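You operate a simulated robot arm through the tools that you are given. There is no shell and no other tool. Be economical: measure what you need, move in short steps, check, and stop when the job is done.

You run a simulated robot arm. Do the job below in one go: nothing can be reset, and whatever is moved stays where it is left.

TASK
Lock the tube, press on the lamp base with the blue label, then open the clamp.
Fine: the base lies beside the jig; lay it in the channel and use the press lever.

Only the result counts: the job must be done as asked and must still hold three seconds after the hand-in. Knocking over, shifting, dropping, spilling or breaking anything else fails it.

THE ROBOT
A 7-joint arm with a two-finger parallel gripper, fixed in place. Base frame: the origin is at the foot of the arm, x ahead of it, y to its left, z up; the work surface is at about z = 0. Lengths are in mm, angles in degrees, forces in N, time in s.
With the tool pointing down near the work surface it reaches from about 240 to 620 mm from the base axis. Its first joint turns from -66.0 to 66.0 degrees. Payload 2.6 kg.
The TCP is the grasp point between the finger pads, 30 mm short of the fingertips. In the tool frame z runs along the fingers and y along their closing line. The gripper opens to 94 mm. The fingers are 28 mm wide and 10 mm thick; the gripper's body (50 by 96 mm) begins 55 mm behind the TCP.
Orientation is that of the tool frame in the base frame, as [roll, pitch, yaw] about the fixed x, y, z axes, in that order (R = Rz(yaw) Ry(pitch) Rx(roll)). With the fingers straight down and closing along the base's y, the tool's x points along the base's -x, its y along +y and its z along -z.

THE INTERFACE
- The arm moves only by the tool servo_tool. Its arguments are lists of equal length, an entry for each row: "gripper": the gripper command, from -1 (fully open) to 1 (shut), values between in proportion; "linear": the shift along the tool's x, y, z in mm, a list of three; "rotation": the turn, a rotation vector about the tool's x, y, z in degrees, a list of three. In form: {"gripper": [gripper, ...], "linear": [[tx, ty, tz], ...], "rotation": [[rx, ry, rz], ...]}. A call has 1 to 12 rows; each row is the pose to reach, as a shift and turn from the pose commanded when the call began, along the tool's axes at that moment. Rows are played at 5 a second. More than 50 mm and 8.6 degrees between two rows, or a gripper value outside its range, and nothing of the call is played. Where a pose cannot be reached the arm comes as near as it can. A force on the tool above 70 N (or 10 N above the force at the start of the call, whichever is more), or a blocked arm, ends the call early, and 0.2 s more pass. The fingers move at their own pace (about 72 mm/s each) and stop on an object; they squeeze with about 23 N. The grip force told is the motor's: it shows also when the fingers shut on nothing. Time passes only in rows, and 0.2 s behind the last, so rows that repeat a pose let the fingers close. It gives the time, the measured TCP pose, the force on the tool (base axes), the opening and the grip force at its end, in the units of the frame above (readings bear some noise), with the torque about the TCP (base axes, N m) and any sound that the robot's microphone picked up, and new pictures: "pictures" is both (left out), scene, wrist or none.
- Cameras (640 x 400 px; columns grow to the right, rows downward): "scene" is fixed at [35, 439.1, 553.3]; the picture's right is [-0.74, -0.67, 0.00], its down [-0.45, 0.50, -0.74] and it looks along [0.50, -0.55, -0.67] (base axes); focal length 320 px, centre (320, 200). "wrist" rides on the gripper at [76, 14, -102] in the tool frame; the picture's right is [-0.18, 0.98, 0.00], its down [-0.75, -0.14, -0.64] and it looks along [-0.63, -0.12, 0.77] (tool axes); focal length 243 px, centre (320, 200).
- probe_pixels(camera, pixels): for up to 12 pixels [column, row] of the newest picture of that camera ("zoom" is the newest enlarged one), the place [x, y, z] in the base frame of the surface seen there, good to about 2 mm. It takes no simulated time.
- inspect(camera, box): a new picture of the part [left, top, right, bottom] of that camera's present view, enlarged. It takes no simulated time.
- job_done(): hands the job in; it is judged then, once.

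Keep the steps short. Do not move on a guess: measure, check each grasp and each placing, and mend mistakes. In all there are 80 turns and 200 pictures (those below and enlarged ones count). Leave the gripper open and the arm clear of the work at the hand-in unless told otherwise, and finish with a single line.

The tools are called after "Request:" as a command line: name --argument value ..., lists and objects as JSON in quotes. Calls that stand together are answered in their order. servo_tool: Moves the arm, as the interface text tells. Its arguments: {"type":"object","properties":{"gripper":{"type":"array","items":{"type":"number"}},"linear":{"type":"array","items":{"type":"array","items":{"type":"number"}}},"rotation":{"type":"array","items":{"type":"array","items":{"type":"number"}}},"pictures":{"type":"string","enum":["both","scene","wrist","none"]}},"required":["gripper","linear","rotation"]} The other tools are called the same way: probe_pixels (camera, pixels) gives the place of the surface under pixels of a picture; inspect (camera, box) takes an enlarged picture of a part of a camera's view; job_done () hands the job in.

At the start:

```text
clock: 0.0
tcp_pos: [371.2, 241.4, 333.6]
tcp_rot: [-179.9, 0.0, -179.9]
contact_force: [-0.3, -0.2, 0.6]
moment: [-0.01, 0.04, -0.03]
finger_gap: 93.9
grip_force: 0.1
```

scene: 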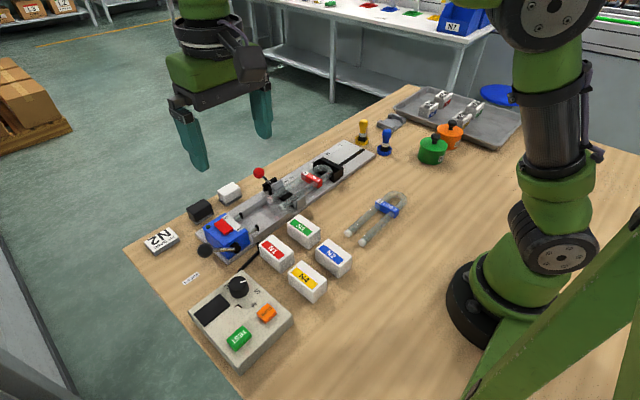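
wrist: 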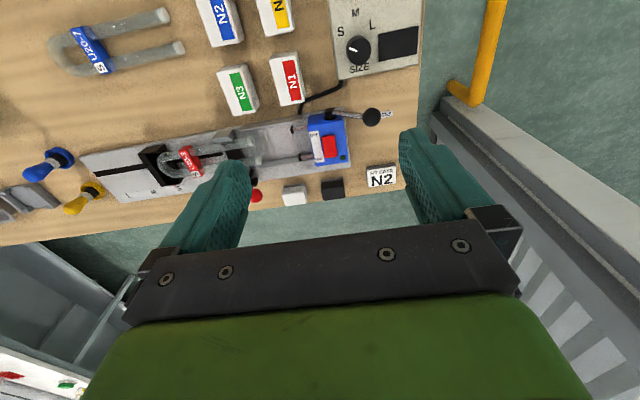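

I'll look closely at the jig and the bases first.

Request:
inspect --camera "scene" --box '[180, 130, 380, 255]'

Request:
inspect --camera "scene" --box '[130, 200, 370, 370]'

Request:
inspect --camera "wrist" --box '[70, 60, 420, 220]'

```text
3.20 times, centred on (280, 192) of scene
```

zoom: 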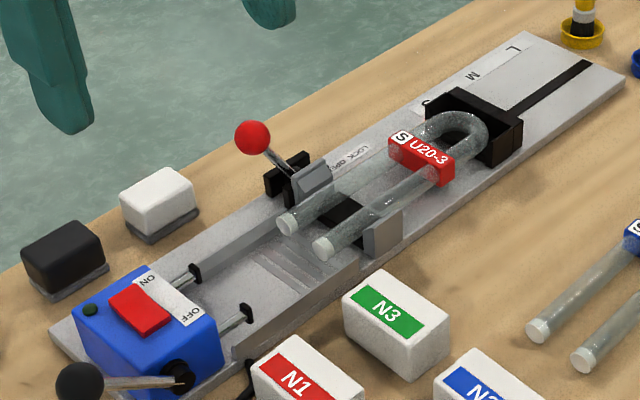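

```text
2.35 times, centred on (250, 285) of scene
```

zoom: 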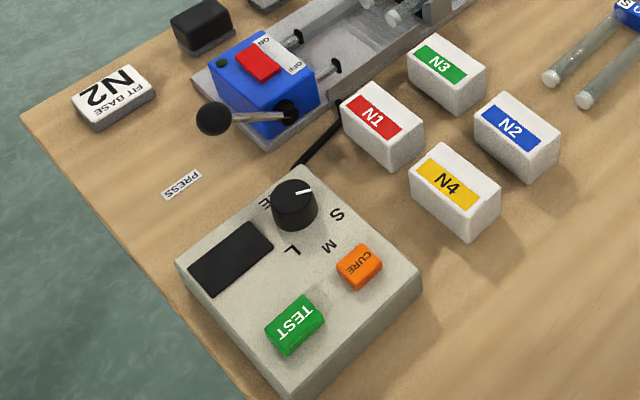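

```text
1.83 times, centred on (245, 140) of wrist
```

zoom: 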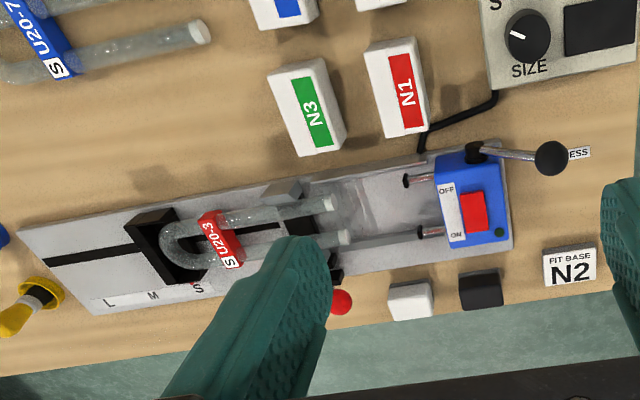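

Measuring the main features: bases, jig, levers.

Request:
inspect --camera "scene" --box '[190, 150, 350, 250]'

Request:
probe_pixels --camera "scene" --pixels '[[259, 173], [268, 185], [205, 251], [229, 248], [222, 227], [302, 220], [230, 212], [315, 179], [275, 240], [333, 255], [308, 275], [273, 215]]'

```text
4.00 times, centred on (270, 200) of scene
```

zoom: 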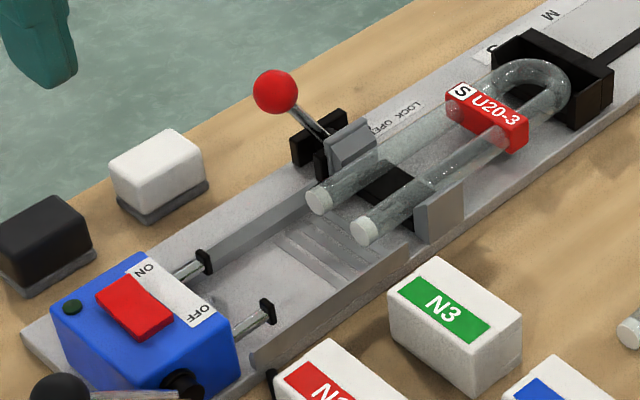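

```text
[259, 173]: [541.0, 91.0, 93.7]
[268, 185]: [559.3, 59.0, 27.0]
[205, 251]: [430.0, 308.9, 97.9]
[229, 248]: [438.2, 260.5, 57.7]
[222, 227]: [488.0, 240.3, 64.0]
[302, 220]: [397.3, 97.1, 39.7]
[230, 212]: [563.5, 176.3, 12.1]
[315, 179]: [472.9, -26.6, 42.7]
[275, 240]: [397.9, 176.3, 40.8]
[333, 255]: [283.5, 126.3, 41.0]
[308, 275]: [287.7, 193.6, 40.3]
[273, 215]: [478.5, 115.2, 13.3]
```

Probing the details in the zoom (channel walls, tube ends, push rods, clamp jaws).

Request:
probe_pixels --camera "zoom" --pixels '[[318, 202], [364, 232], [205, 262], [268, 312], [250, 350], [410, 255], [235, 235], [300, 190], [345, 150], [440, 215], [280, 330], [300, 300]]'

Request:
probe_pixels --camera "zoom" --pixels '[[310, 125], [325, 170], [350, 135], [275, 92], [320, 130], [395, 115], [420, 100], [290, 260], [350, 280], [250, 250], [340, 260], [230, 265]]'

Request:
inspect --camera "wrist" --box '[200, 90, 400, 215]'

```text
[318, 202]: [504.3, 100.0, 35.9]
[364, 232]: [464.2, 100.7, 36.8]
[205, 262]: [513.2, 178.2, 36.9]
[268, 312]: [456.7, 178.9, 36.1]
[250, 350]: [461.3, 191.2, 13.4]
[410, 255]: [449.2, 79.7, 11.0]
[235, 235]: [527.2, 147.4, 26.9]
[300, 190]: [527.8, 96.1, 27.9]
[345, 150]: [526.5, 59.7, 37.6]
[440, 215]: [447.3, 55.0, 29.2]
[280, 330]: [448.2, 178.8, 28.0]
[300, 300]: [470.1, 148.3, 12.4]
```

```text
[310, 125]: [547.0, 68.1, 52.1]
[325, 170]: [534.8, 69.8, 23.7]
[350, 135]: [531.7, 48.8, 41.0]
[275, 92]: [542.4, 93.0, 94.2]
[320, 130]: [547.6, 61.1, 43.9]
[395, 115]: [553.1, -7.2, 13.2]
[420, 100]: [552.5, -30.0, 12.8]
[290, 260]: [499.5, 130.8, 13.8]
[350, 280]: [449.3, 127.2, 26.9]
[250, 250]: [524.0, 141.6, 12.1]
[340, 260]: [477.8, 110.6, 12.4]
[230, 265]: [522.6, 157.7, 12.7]
```

```text
3.20 times, centred on (300, 152) of wrist
```

zoom: 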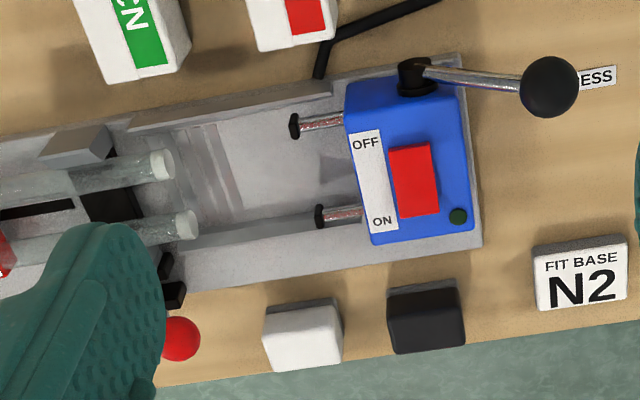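

Close look at the clamp lever's label and the bases' sides.

Request:
inspect --camera "scene" --box '[245, 155, 325, 205]'

Request:
inspect --camera "scene" --box '[250, 200, 370, 310]'

```text
8.00 times, centred on (285, 180) of scene
```

zoom: 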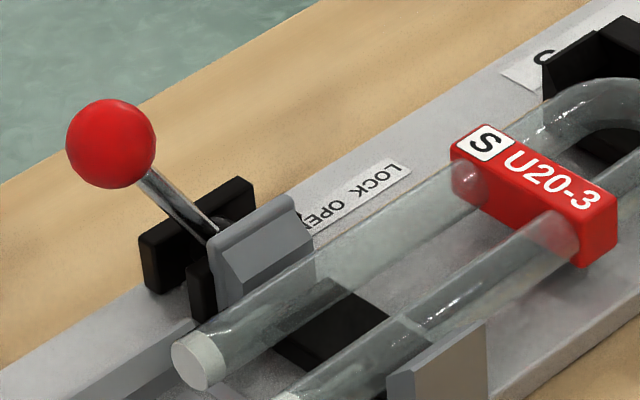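

```text
3.64 times, centred on (310, 255) of scene
```

zoom: 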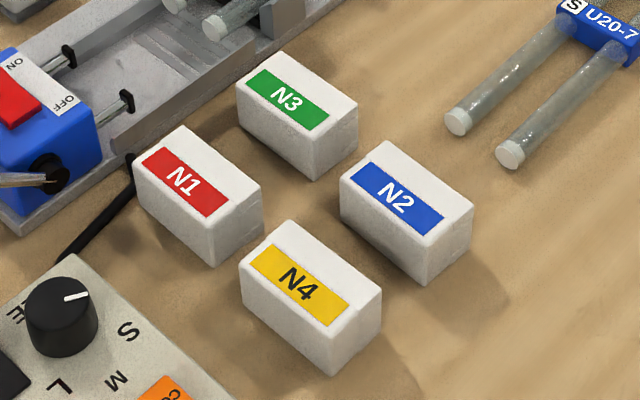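

Getting N2's corners and its neighbours' positions.

Request:
probe_pixels --camera "zoom" --pixels '[[343, 183], [386, 143], [471, 208], [425, 245], [425, 280], [345, 215], [395, 205], [245, 280], [293, 225], [240, 85], [354, 105], [315, 170]]'

Request:
servo_tool --gripper '[-1, -1, -1, -1, -1]' --linear '[[0, -45, 0], [0, -90, 0], [0, -135, 0], [0, -180, 0], [0, -220, 0]]' --rotation '[[0, 0, 0], [0, 0, 0], [0, 0, 0], [0, 0, 0], [0, 0, 0]]'

```text
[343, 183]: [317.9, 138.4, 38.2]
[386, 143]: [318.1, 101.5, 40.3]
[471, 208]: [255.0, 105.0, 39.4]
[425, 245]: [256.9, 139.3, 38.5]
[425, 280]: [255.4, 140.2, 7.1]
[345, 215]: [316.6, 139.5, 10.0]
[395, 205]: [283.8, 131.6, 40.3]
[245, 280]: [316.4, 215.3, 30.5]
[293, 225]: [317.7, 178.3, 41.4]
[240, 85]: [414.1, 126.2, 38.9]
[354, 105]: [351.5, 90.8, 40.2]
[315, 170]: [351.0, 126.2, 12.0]
```

```text
clock: 1.2
tcp_pos: [370.6, 21.5, 333.3]
tcp_rot: [-180.0, 0.0, -179.9]
contact_force: [-0.7, 0.0, 0.2]
moment: [-0.03, 0.0, 0.0]
finger_gap: 93.8
grip_force: 0.0
```

scene: 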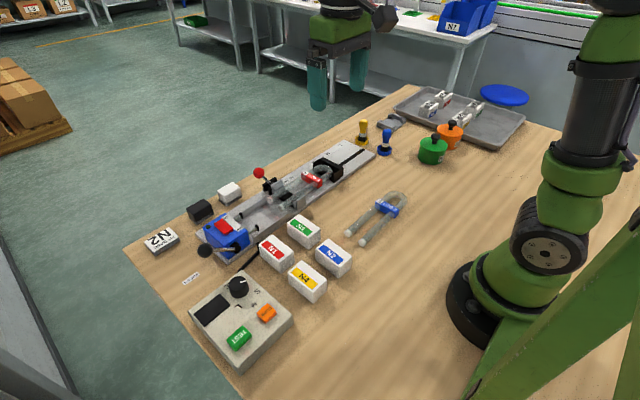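
wrist: 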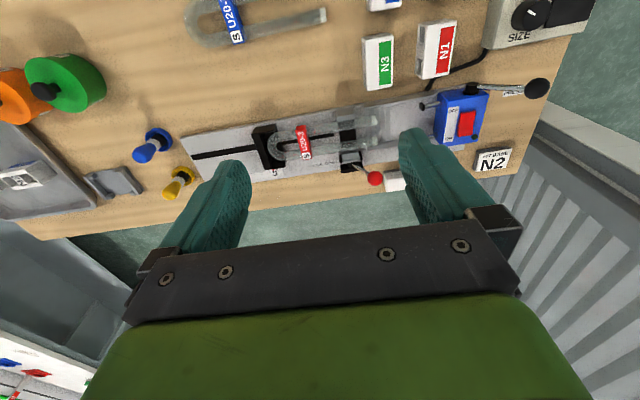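

Request:
inspect --camera "wrist" --box '[320, 0, 480, 100]'

Request:
inspect --camera "wrist" --box '[320, 80, 520, 200]'

Request:
inspect --camera "scene" --box '[200, 170, 320, 245]'

```text
4.00 times, centred on (400, 50) of wrist
```

zoom: 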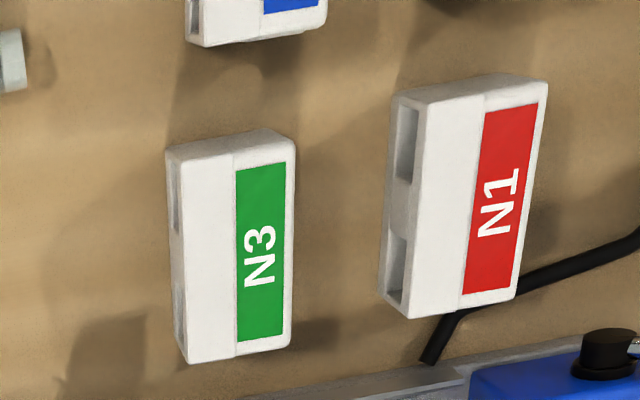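

```text
3.20 times, centred on (420, 140) of wrist
```

zoom: 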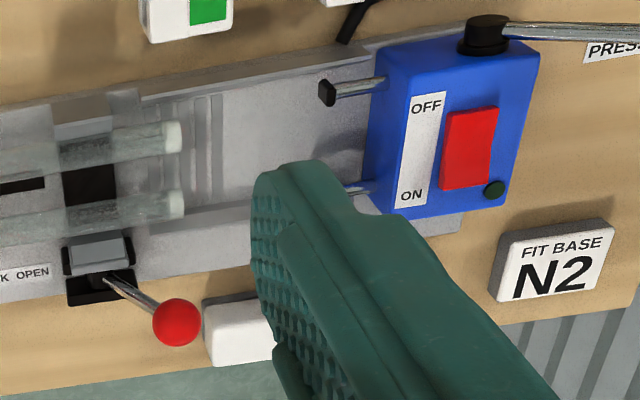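

```text
5.33 times, centred on (260, 208) of scene
```

zoom: 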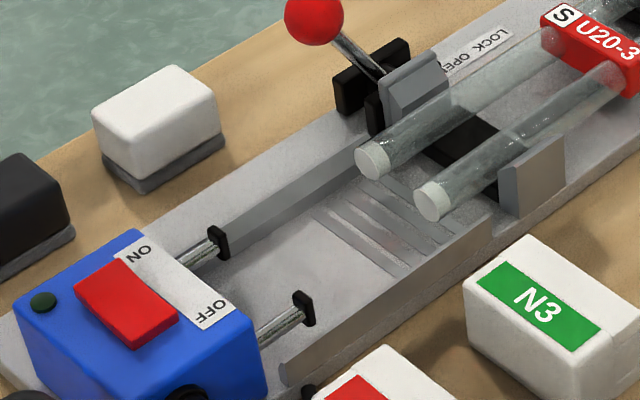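

The sockets of the bases face −y (towards the tube), so N2 needs no turning. The red lever leans +y (OPEN); LOCK is −y. Moving above the red ball.

Request:
servo_tool --gripper '[-1, -1, -1, -1, -1, -1, -1]' --linear '[[-40, 15, 0], [-80, 30, 0], [-120, 45, 0], [-150, 55, 20], [-178, 65, 60], [-178, 65, 105], [-178, 65, 150]]' --rotation '[[0, 0, 0], [0, 0, 0], [0, 0, 0], [0, 0, 0], [0, 0, 0], [0, 0, 0], [0, 0, 0]]'

```text
clock: 2.8
tcp_pos: [550.3, 86.7, 183.7]
tcp_rot: [180.0, 0.1, 179.9]
contact_force: [0.4, -0.2, 1.2]
moment: [-0.01, -0.01, 0.01]
finger_gap: 94.0
grip_force: 0.1
```

scene: 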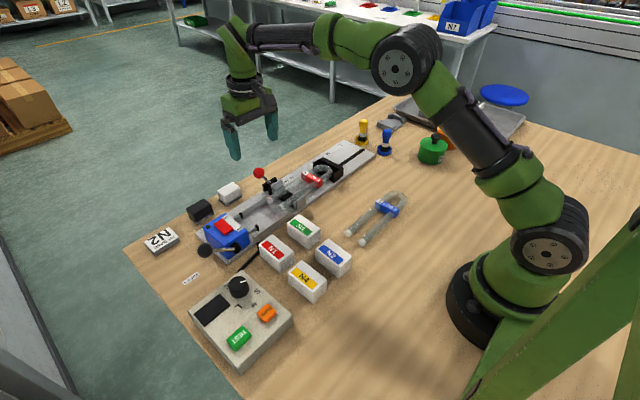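
wrist: 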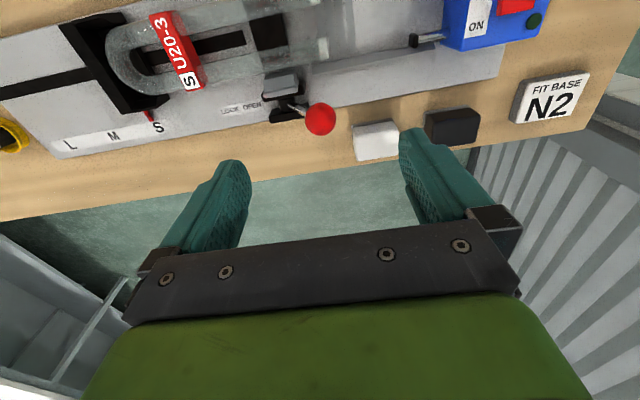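

Checking the lever geometry from this view.

Request:
inspect --camera "wrist" --box '[200, 50, 400, 175]'

Request:
probe_pixels --camera "wrist" --pixels '[[320, 119], [320, 106], [307, 119], [298, 107], [285, 105], [281, 84], [230, 112], [250, 106]]'

```text
3.20 times, centred on (300, 112) of wrist
```

zoom: 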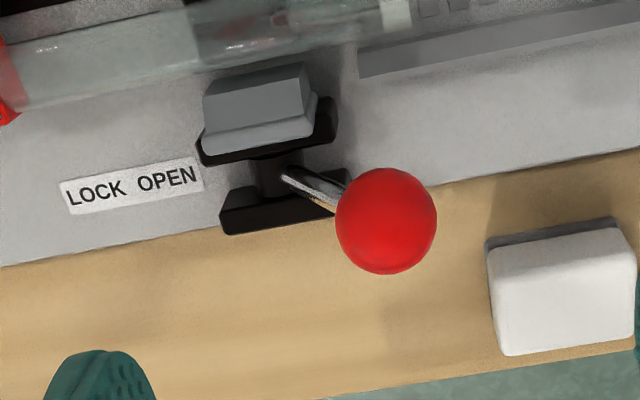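

```text
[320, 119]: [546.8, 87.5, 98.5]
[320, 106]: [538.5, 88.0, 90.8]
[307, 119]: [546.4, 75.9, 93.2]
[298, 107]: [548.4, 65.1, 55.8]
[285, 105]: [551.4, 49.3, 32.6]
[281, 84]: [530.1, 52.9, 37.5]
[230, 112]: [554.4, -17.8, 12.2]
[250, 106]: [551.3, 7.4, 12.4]
```

Lowering around the ball, narrowing the fingers to a loose cage.

Request:
servo_tool --gripper '[-1, -1, 0.1, 0.15, 0.15]' --linear '[[0, 0, 40], [0, 0, 80], [0, 0, 80], [0, 0, 80], [0, 0, 80]]' --rotation '[[0, 0, 0], [0, 0, 0], [0, 0, 0], [0, 0, 0], [0, 0, 0]]' --pictures "wrist"

```text
clock: 4.0
tcp_pos: [549.7, 86.5, 104.4]
tcp_rot: [179.9, 0.0, -180.0]
contact_force: [-0.1, -0.2, -0.1]
moment: [-0.01, 0.01, 0.01]
finger_gap: 39.9
grip_force: 0.0
```

wrist: 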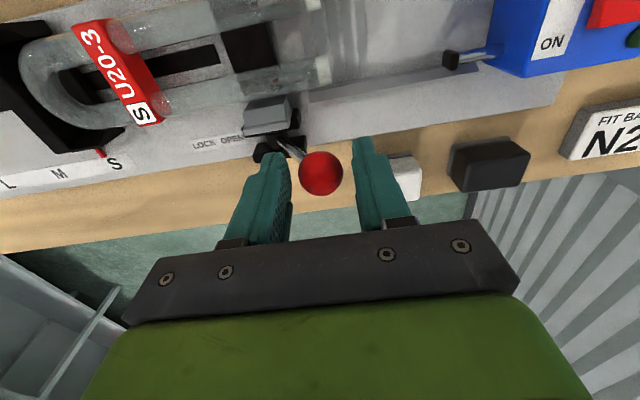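

The ball is caged. Now swinging it along its arc towards −y.

Request:
servo_tool --gripper '[0.15, 0.15, 0.15, 0.15, 0.15, 0.15, 0.15, 0.15]' --linear '[[0, -8, 0], [0, -18, -5], [0, -30, -9], [0, -42, -11], [0, -54, -10], [0, -64, -8], [0, -74, -3], [0, -80, 0]]' --rotation '[[0, 0, 0], [0, 0, 0], [0, 0, 0], [0, 0, 0], [0, 0, 0], [0, 0, 0], [0, 0, 0], [0, 0, 0]]'

```text
clock: 5.8
tcp_pos: [549.2, 7.7, 104.4]
tcp_rot: [179.9, 0.0, -179.8]
contact_force: [0.3, 0.9, 0.0]
moment: [0.05, 0.03, -0.02]
finger_gap: 41.2
grip_force: 0.4
```

scene: 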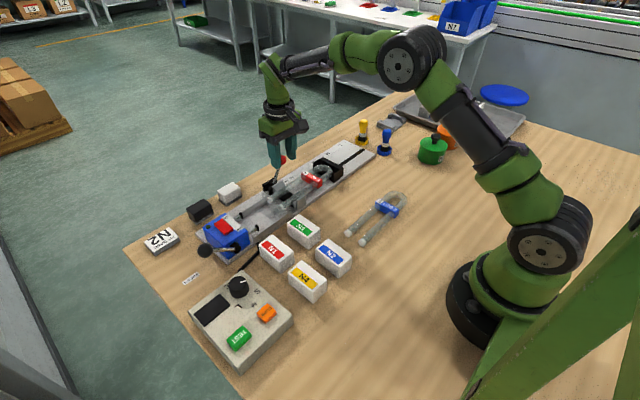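
wrist: 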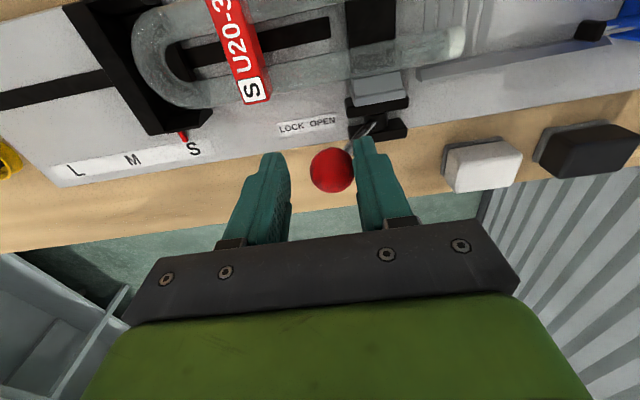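

The lever followed with little force. Pushing on gently until I feel its stop.

Request:
servo_tool --gripper '[0.15, 0.15, 0.15, 0.15]' --linear '[[0, -5, 3], [0, -10, 7], [0, -14, 11], [0, -18, 15]]' --rotation '[[0, 0, 0], [0, 0, 0], [0, 0, 0], [0, 0, 0]]'

Request:
inspect --camera "scene" --box '[240, 130, 360, 215]'

```text
clock: 6.8
tcp_pos: [552.4, 0.1, 95.3]
tcp_rot: [178.7, 0.8, -179.5]
contact_force: [-3.2, 32.1, 41.6]
moment: [2.18, 0.14, 0.13]
finger_gap: 58.5
grip_force: 16.4
```

scene: 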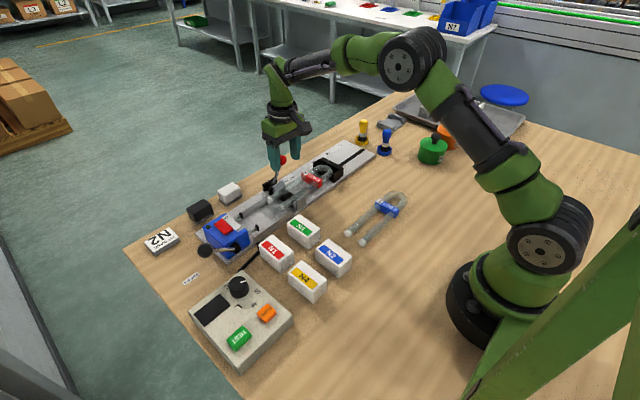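
wrist: 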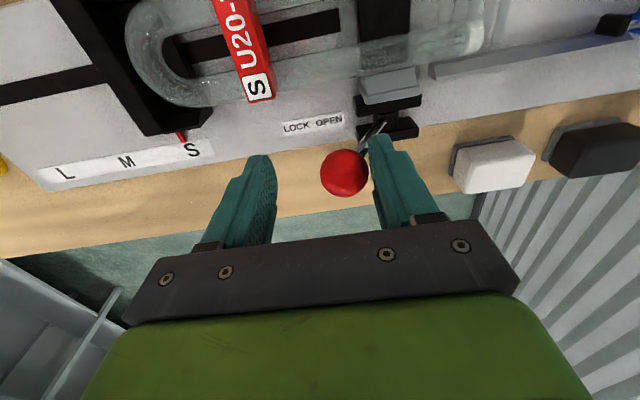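

```text
4.71 times, centred on (300, 172) of scene
```

zoom: 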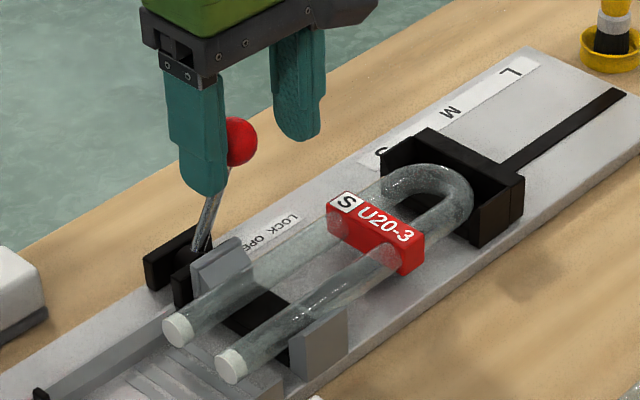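

The lever is at its stop (LOCK). Relaxing the push and going up.

Request:
servo_tool --gripper '[0, -0.4, -0.6, -1, -1, -1]' --linear '[[0, 10, -10], [0, 14, -20], [0, 14, -50], [0, 14, -90], [0, 14, -130], [0, 14, -150]]' --rotation '[[0, 0, 0], [0, 0, 0], [0, 0, 0], [0, 0, 0], [0, 0, 0], [0, 0, 0]]'

Request:
inspect --camera "scene" --box '[220, 140, 340, 215]'

Request:
probe_pixels --camera "scene" --pixels '[[282, 160], [291, 194], [278, 201], [289, 208]]'

```text
clock: 8.2
tcp_pos: [551.1, 2.7, 237.5]
tcp_rot: [-180.0, 0.0, -179.9]
contact_force: [-0.6, -0.7, 0.1]
moment: [0.03, -0.01, 0.01]
finger_gap: 93.9
grip_force: 0.1
```

scene: 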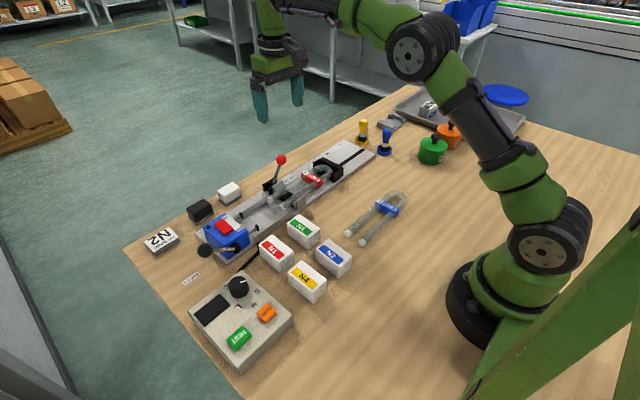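
wrist: 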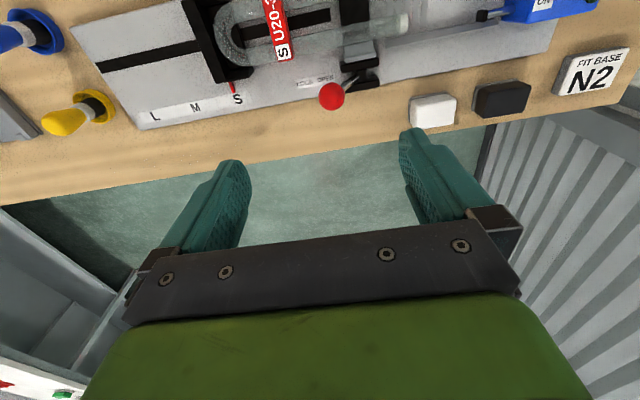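

```text
5.33 times, centred on (280, 178) of scene
```

zoom: 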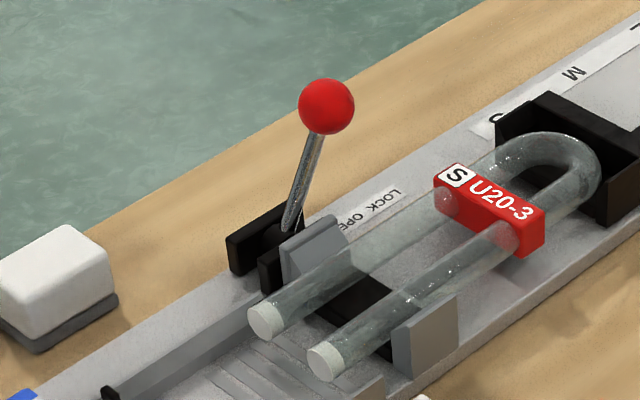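

```text
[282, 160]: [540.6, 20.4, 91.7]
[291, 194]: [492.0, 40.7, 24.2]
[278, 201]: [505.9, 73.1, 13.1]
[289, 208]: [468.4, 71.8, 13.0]
```

Tube locked. Now to above N2, keeping height.

Request:
probe_pixels --camera "zoom" --pixels '[[264, 320], [323, 362], [115, 390]]'

Request:
servo_tool --gripper '[-1, -1, -1, -1, -1, -1, -1, -1]' --linear '[[40, 18, 0], [80, 36, 0], [120, 54, 0], [160, 72, 0], [200, 90, 0], [235, 105, 0], [264, 118, 10], [264, 118, 50]]' --rotation '[[0, 0, 0], [0, 0, 0], [0, 0, 0], [0, 0, 0], [0, 0, 0], [0, 0, 0], [0, 0, 0], [0, 0, 0]]'

Request:
inspect --camera "scene" --box '[260, 205, 380, 305]'

```text
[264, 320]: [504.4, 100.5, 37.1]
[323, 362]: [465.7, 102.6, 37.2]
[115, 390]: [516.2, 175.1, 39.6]
```

```text
clock: 10.0
tcp_pos: [286.9, 121.9, 188.1]
tcp_rot: [-179.9, -0.1, 180.0]
contact_force: [-0.5, 0.1, 0.1]
moment: [0.01, 0.0, 0.01]
finger_gap: 93.9
grip_force: 0.1
```

scene: 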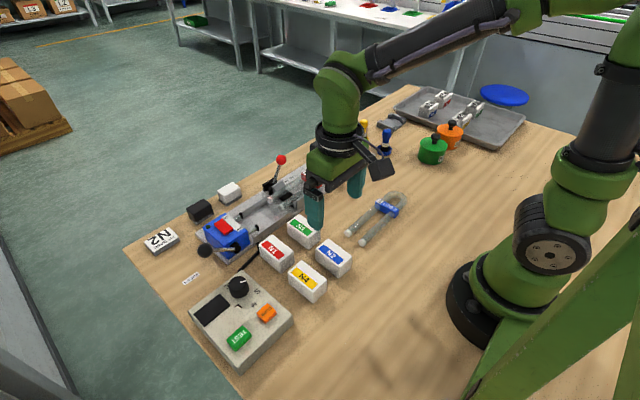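
wrist: 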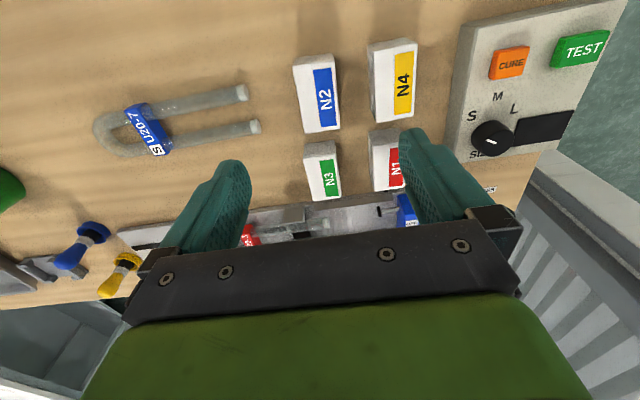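

```text
4.00 times, centred on (320, 255) of scene
```

zoom: 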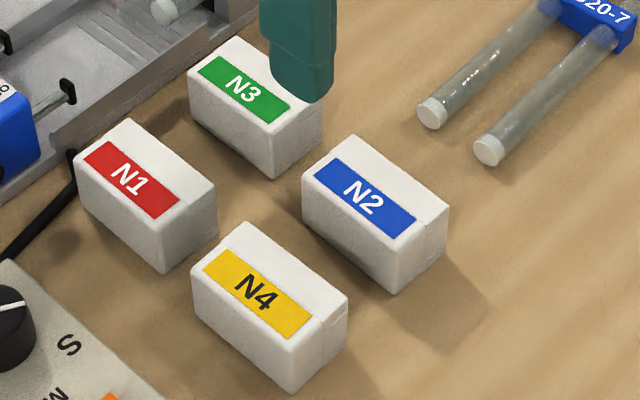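

Request:
probe_pixels --camera "zoom" --pixels '[[306, 175], [350, 138], [444, 207], [398, 242], [330, 220], [365, 245], [445, 230], [420, 190], [380, 160], [205, 330]]'

Request:
probe_pixels --camera "wrist" --pixels '[[297, 66], [329, 59], [337, 124], [309, 130], [335, 90], [305, 100], [376, 45], [380, 118]]'

```text
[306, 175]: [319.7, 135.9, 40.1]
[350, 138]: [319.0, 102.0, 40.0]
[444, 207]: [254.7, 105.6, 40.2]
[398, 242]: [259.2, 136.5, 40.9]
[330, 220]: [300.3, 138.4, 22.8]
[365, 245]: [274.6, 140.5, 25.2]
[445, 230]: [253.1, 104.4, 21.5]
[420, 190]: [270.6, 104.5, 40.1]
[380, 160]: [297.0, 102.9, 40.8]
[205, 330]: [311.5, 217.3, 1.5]
```

```text
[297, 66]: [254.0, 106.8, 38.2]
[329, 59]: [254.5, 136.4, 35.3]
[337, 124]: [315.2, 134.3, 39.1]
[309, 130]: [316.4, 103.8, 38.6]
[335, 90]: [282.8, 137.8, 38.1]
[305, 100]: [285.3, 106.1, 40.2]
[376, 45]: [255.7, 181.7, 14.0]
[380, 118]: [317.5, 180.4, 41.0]
```

N2 is turned about −4°, centre (287, 121), top z 40. Going down with a 60 mm gap, turned to match.

Request:
servo_tool --gripper '[-0.28, -0.28, -0.28, -0.28, -0.28]' --linear '[[0, -1, 20], [0, -1, 60], [0, -1, 100], [0, -1, 130], [0, -1, 148]]' --rotation '[[0, 0, 4], [0, 0, 4], [0, 0, 4], [0, 0, 4], [0, 0, 4]]'

Request:
inspect --camera "scene" --box '[260, 195, 390, 305]'

```text
clock: 11.2
tcp_pos: [285.5, 119.6, 40.2]
tcp_rot: [-179.9, 0.1, 175.9]
contact_force: [0.1, -0.7, 0.4]
moment: [-0.01, -0.01, 0.0]
finger_gap: 60.2
grip_force: 0.0
```

scene: 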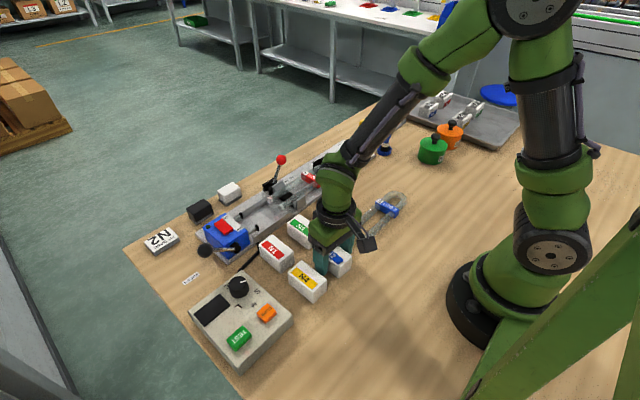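
wrist: 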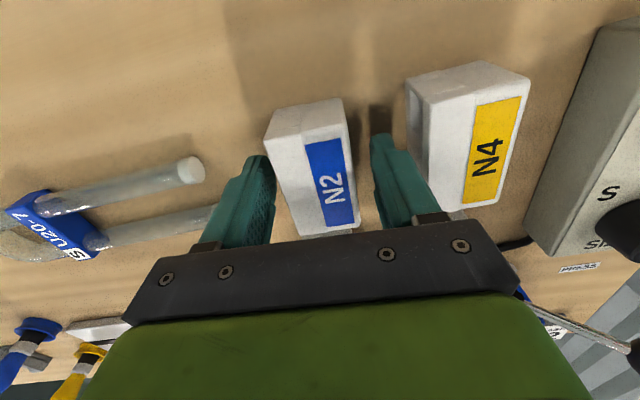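

```text
3.64 times, centred on (325, 250) of scene
```

zoom: 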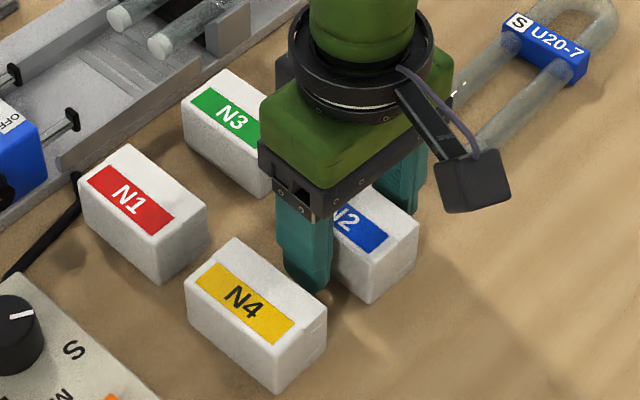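

Fingers straddle N2 without touching anything. Closing.

Request:
servo_tool --gripper '[0.3, 1, 1, 1, 1]' --linear '[[0, 0, 0], [0, 0, 0], [0, 0, 0], [0, 0, 0], [0, 0, 0]]' --rotation '[[0, 0, 0], [0, 0, 0], [0, 0, 0], [0, 0, 0], [0, 0, 0]]' --pictures "wrist"

Request:
servo_tool --gripper '[1, 1, 1, 1]' --linear '[[0, 0, -20], [0, 0, -60], [0, 0, -105], [0, 0, -140]]' --rotation '[[0, 0, 0], [0, 0, 0], [0, 0, -4], [0, 0, -4]]'

```text
clock: 12.4
tcp_pos: [288.0, 120.5, 41.1]
tcp_rot: [-180.0, 0.0, 176.0]
contact_force: [0.8, 0.1, 0.3]
moment: [-0.04, 0.01, 0.0]
finger_gap: 44.0
grip_force: 23.2
```

wrist: 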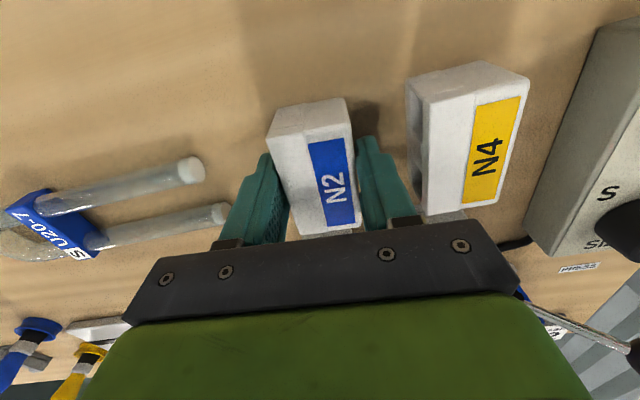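

```text
clock: 13.4
tcp_pos: [285.1, 120.3, 182.0]
tcp_rot: [-179.9, -0.1, -179.9]
contact_force: [-0.4, -0.8, -0.5]
moment: [-0.01, 0.03, 0.0]
finger_gap: 0.0
grip_force: 22.6
```

scene: 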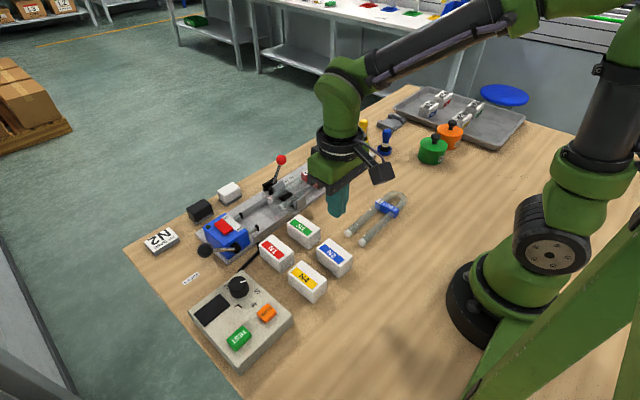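
wrist: 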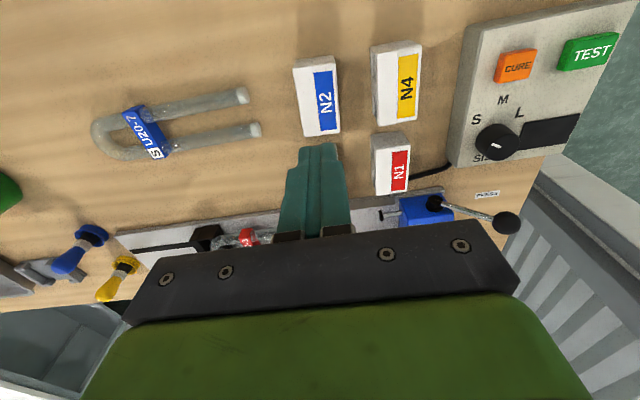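

The grip was lost on lifting (gap read 0); N2 is still standing. Looking at where it is now.

Request:
inspect --camera "scene" --box '[260, 205, 380, 305]'

Request:
inspect --camera "wrist" --box '[270, 30, 440, 200]'

```text
4.00 times, centred on (320, 255) of scene
```

zoom: 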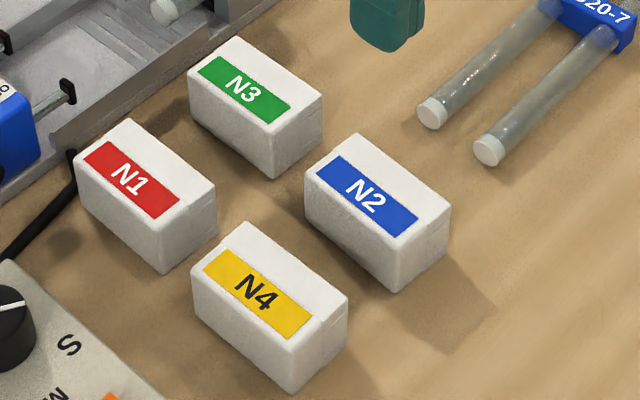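

```text
2.35 times, centred on (355, 115) of wrist
```

zoom: 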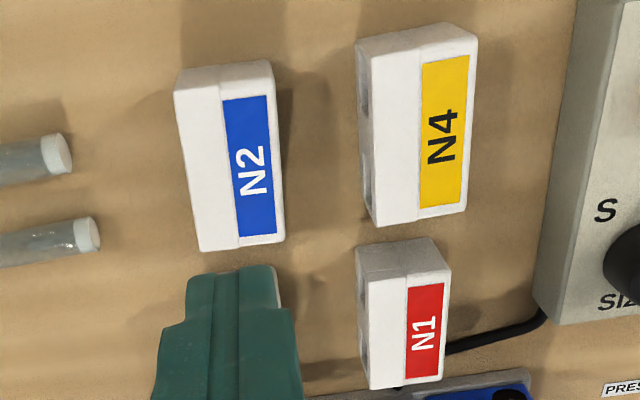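

N2 hardly moved. Re-measuring its yaw and width more carefully.

Request:
probe_pixels --camera "zoom" --pixels '[[178, 95], [182, 125], [187, 155], [191, 185], [196, 220], [199, 240], [271, 80], [274, 110], [277, 150], [280, 190], [283, 230], [240, 170]]'

Request:
probe_pixels --camera "scene" --pixels '[[341, 265], [348, 270], [355, 275], [338, 258], [346, 264], [356, 272], [343, 275], [350, 279], [355, 243], [364, 250], [370, 254], [361, 269]]'

```text
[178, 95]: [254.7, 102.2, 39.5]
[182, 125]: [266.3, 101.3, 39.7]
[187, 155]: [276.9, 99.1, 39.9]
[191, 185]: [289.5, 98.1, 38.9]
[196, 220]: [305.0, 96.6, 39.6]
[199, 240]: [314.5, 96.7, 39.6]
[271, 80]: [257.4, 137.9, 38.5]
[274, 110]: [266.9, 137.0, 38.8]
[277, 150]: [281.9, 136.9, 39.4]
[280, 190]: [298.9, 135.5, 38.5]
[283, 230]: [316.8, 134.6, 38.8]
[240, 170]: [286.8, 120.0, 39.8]
```

```text
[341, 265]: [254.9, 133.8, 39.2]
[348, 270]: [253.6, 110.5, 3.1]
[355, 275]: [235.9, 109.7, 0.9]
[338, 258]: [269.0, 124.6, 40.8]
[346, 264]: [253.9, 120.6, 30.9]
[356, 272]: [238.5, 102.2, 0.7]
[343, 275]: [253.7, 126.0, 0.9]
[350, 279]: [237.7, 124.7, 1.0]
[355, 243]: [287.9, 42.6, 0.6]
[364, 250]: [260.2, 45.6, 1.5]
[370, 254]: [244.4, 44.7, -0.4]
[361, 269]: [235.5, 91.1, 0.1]
```

Real width is ~42 mm, so the 44 mm hold was genuine; the lift was too fast and gripped too high. Opening, going down deeper, then gripping and lifting slowly.

Request:
servo_tool --gripper '[-0.28, -0.28, -0.28, -0.28, -0.28, -0.28, -0.28]' --linear '[[-2, -1, 0], [-2, -1, 0], [-2, -1, 30], [-2, -1, 65], [-2, -1, 100], [-2, -1, 130], [-2, -1, 147]]' --rotation '[[0, 0, 4], [0, 0, 4], [0, 0, 4], [0, 0, 4], [0, 0, 4], [0, 0, 4], [0, 0, 4]]' --pictures "none"

Request:
servo_tool --gripper '[0.3, 1, 1, 1, 1, 1]' --linear '[[0, 0, 0], [0, 0, 0], [0, 0, 0], [0, 0, 0], [0, 0, 0], [0, 0, 0]]' --rotation '[[0, 0, 0], [0, 0, 0], [0, 0, 0], [0, 0, 0], [0, 0, 0], [0, 0, 0]]' --pictures "wrist"

Request:
servo_tool --gripper '[1, 1, 1, 1]' --linear '[[0, 0, -1], [0, 0, -2], [0, 0, -4], [0, 0, -6]]' --rotation '[[0, 0, 0], [0, 0, 0], [0, 0, 0], [0, 0, 0]]' --pictures "both"

```text
clock: 15.0
tcp_pos: [287.7, 118.9, 33.0]
tcp_rot: [180.0, 0.0, 176.1]
contact_force: [0.0, 1.1, 0.9]
moment: [-0.01, -0.03, -0.01]
finger_gap: 60.0
grip_force: 0.0
```

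```text
clock: 16.4
tcp_pos: [287.5, 119.4, 33.2]
tcp_rot: [-179.9, 0.1, 175.9]
contact_force: [0.1, 0.2, -0.3]
moment: [-0.02, -0.06, 0.03]
finger_gap: 44.0
grip_force: 22.9
```

wrist: 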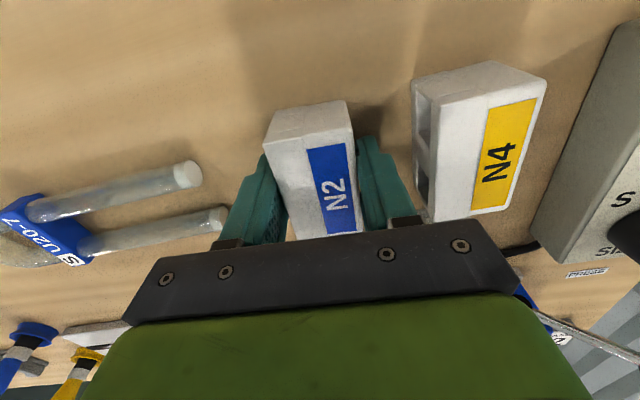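

```text
clock: 17.4
tcp_pos: [288.3, 119.0, 39.8]
tcp_rot: [-180.0, 0.0, 176.1]
contact_force: [-0.3, 0.0, -0.3]
moment: [-0.04, 0.0, -0.03]
finger_gap: 43.7
grip_force: 22.9
```

scene: 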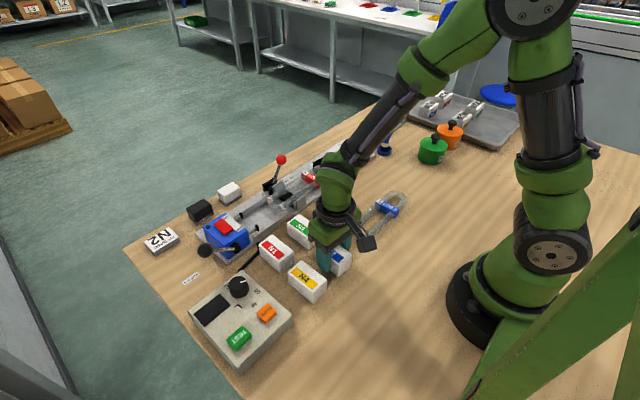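
wrist: 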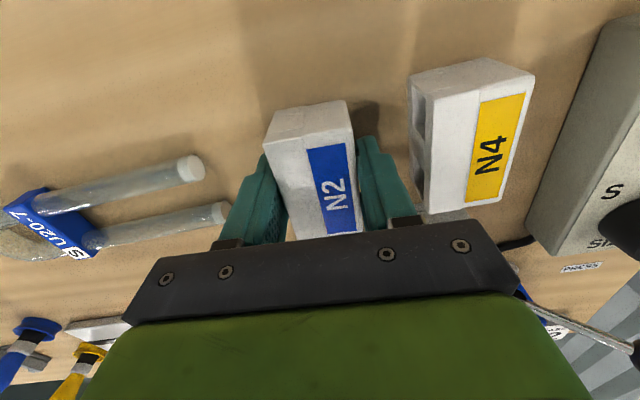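

N2 holds still in the gripper view while N4 shifts: it is lifted. Rising slowly, more.

Request:
servo_tool --gripper '[1, 1, 1, 1, 1, 1, 1, 1, 1, 1]' --linear '[[0, 0, -4], [0, 0, -9], [0, 0, -15], [0, 0, -22], [0, 0, -29], [0, 0, -36], [0, 0, -43], [0, 0, -50], [0, 0, -56], [0, 0, -60]]' --rotation '[[0, 0, 0], [0, 0, 0], [0, 0, 0], [0, 0, 0], [0, 0, 0], [0, 0, 0], [0, 0, 0], [0, 0, 0], [0, 0, 0], [0, 0, 0]]'

Request:
inspect --camera "scene" --box '[260, 175, 390, 285]'

```text
clock: 19.6
tcp_pos: [288.9, 119.2, 100.1]
tcp_rot: [-179.9, 0.0, 176.0]
contact_force: [-0.7, 0.2, -0.3]
moment: [-0.02, 0.04, 0.03]
finger_gap: 43.8
grip_force: 23.0
```

scene: 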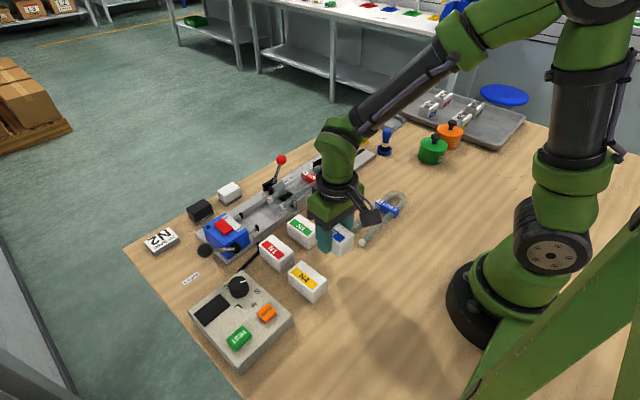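
wrist: 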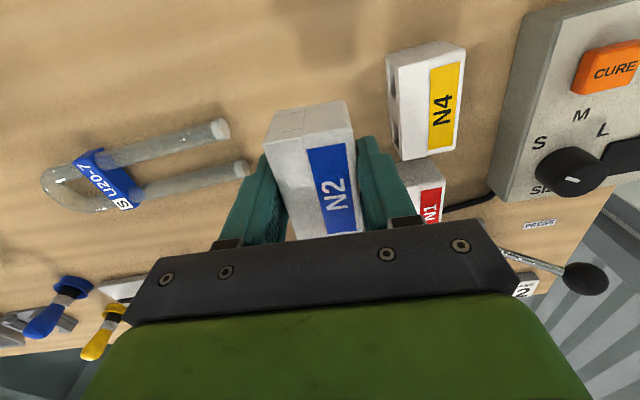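

```text
3.64 times, centred on (325, 230) of scene
```

zoom: 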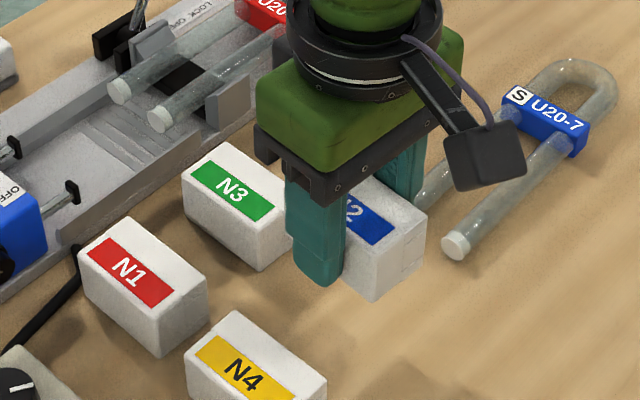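

N2 is held firmly. Rising to z≈135 and turning back 4°.

Request:
servo_tool --gripper '[1, 1, 1, 1, 1]' --linear '[[0, 0, -6], [0, 0, -14], [0, 0, -22], [0, 0, -30], [0, 0, -35]]' --rotation '[[0, 0, 0], [0, 0, -1], [0, 0, -2], [0, 0, -3], [0, 0, -4]]' --pictures "none"

Request:
servo_tool --gripper '[1, 1, 1, 1, 1, 1, 1, 1, 1, 1, 1, 1]' --linear '[[-8, 1, 0], [-20, 3, 0], [-36, 5, 0], [-54, 7, 0], [-72, 9, 0], [-90, 11, 0], [-108, 13, 0], [-126, 15, 0], [-144, 17, 0], [-160, 19, 0], [-170, 20, 0], [-175, 21, 0]]' --rotation '[[0, 0, 0], [0, 0, 0], [0, 0, 0], [0, 0, 0], [0, 0, 0], [0, 0, 0], [0, 0, 0], [0, 0, 0], [0, 0, 0], [0, 0, 0], [0, 0, 0], [0, 0, 0]]'

```text
clock: 20.8
tcp_pos: [287.8, 119.6, 134.1]
tcp_rot: [-180.0, 0.0, -179.9]
contact_force: [0.1, 0.2, -0.7]
moment: [-0.02, 0.02, -0.02]
finger_gap: 43.5
grip_force: 23.1
```

```text
clock: 23.4
tcp_pos: [461.5, 139.7, 134.7]
tcp_rot: [179.9, 0.0, -179.9]
contact_force: [-0.5, 0.5, -0.7]
moment: [0.02, 0.01, -0.04]
finger_gap: 44.0
grip_force: 22.8
```

scene: 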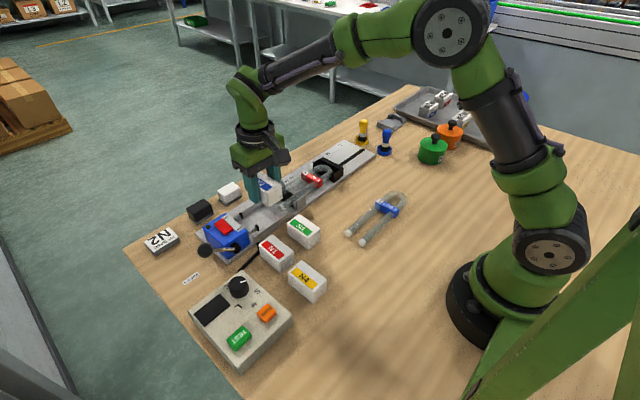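
wrist: 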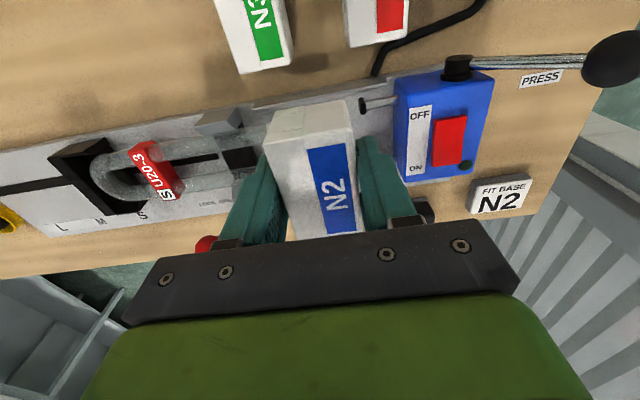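

Checking the held base's actual position and the channel walls.

Request:
inspect --camera "wrist" --box '[200, 60, 420, 200]'

Request:
probe_pixels --camera "wrist" --pixels '[[275, 118], [345, 106], [275, 142], [345, 132], [335, 215], [300, 180], [300, 100], [330, 92], [372, 115], [372, 100], [254, 115], [362, 105]]'

Request:
inspect --camera "scene" --box '[200, 160, 330, 250]'

```text
2.86 times, centred on (310, 130) of wrist
```

zoom: 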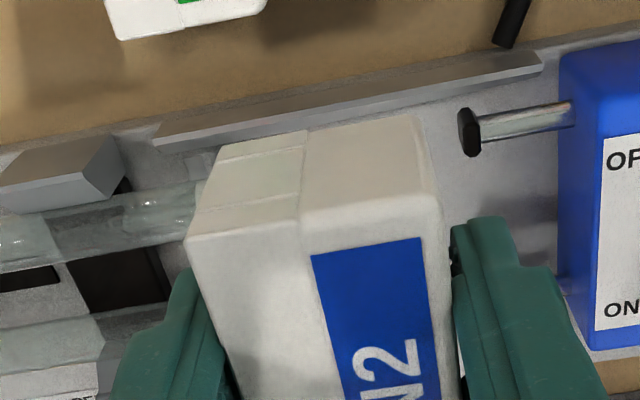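

```text
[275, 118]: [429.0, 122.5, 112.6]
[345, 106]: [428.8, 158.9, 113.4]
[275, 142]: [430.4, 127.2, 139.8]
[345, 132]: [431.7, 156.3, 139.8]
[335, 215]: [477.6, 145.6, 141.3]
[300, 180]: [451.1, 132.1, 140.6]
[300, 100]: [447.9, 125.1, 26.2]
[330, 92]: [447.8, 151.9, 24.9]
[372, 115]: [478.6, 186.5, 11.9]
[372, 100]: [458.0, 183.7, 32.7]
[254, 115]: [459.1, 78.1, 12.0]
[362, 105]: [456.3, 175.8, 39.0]
```

```text
4.44 times, centred on (265, 205) of scene
```

zoom: 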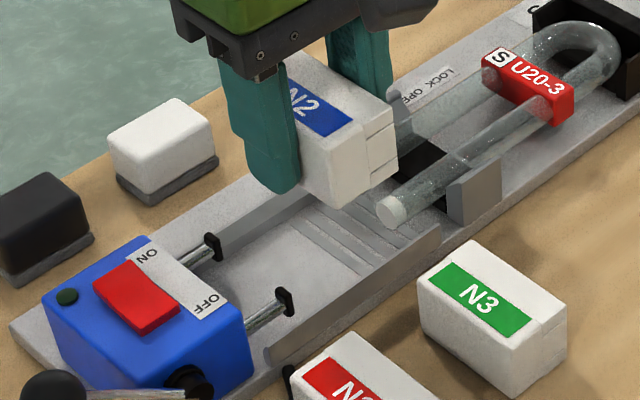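

Request:
probe_pixels --camera "zoom" --pixels '[[240, 215], [240, 220], [240, 224], [240, 228], [240, 232], [240, 236], [240, 240], [240, 245], [330, 315], [350, 300], [370, 285], [390, 270]]'

Request:
probe_pixels --camera "wrist" --pixels '[[340, 85], [340, 87], [340, 89], [340, 91], [340, 93], [340, 95], [340, 97], [340, 99], [355, 84], [355, 88], [355, 92], [355, 96]]'

```text
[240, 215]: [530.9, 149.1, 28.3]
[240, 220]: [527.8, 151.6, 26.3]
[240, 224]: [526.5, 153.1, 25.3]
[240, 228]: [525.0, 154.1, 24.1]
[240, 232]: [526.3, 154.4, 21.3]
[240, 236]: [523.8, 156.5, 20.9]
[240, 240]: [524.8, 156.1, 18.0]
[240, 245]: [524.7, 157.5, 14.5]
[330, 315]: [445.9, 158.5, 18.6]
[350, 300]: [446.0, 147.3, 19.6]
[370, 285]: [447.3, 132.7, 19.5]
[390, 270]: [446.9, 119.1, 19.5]
```

```text
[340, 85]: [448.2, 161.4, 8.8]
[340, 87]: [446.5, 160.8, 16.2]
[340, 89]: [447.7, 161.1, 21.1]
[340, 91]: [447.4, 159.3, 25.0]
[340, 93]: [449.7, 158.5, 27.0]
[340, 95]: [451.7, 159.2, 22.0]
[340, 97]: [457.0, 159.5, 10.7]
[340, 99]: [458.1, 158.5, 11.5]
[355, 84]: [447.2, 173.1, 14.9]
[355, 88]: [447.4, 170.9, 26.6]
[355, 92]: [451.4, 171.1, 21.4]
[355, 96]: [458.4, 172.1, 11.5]
```

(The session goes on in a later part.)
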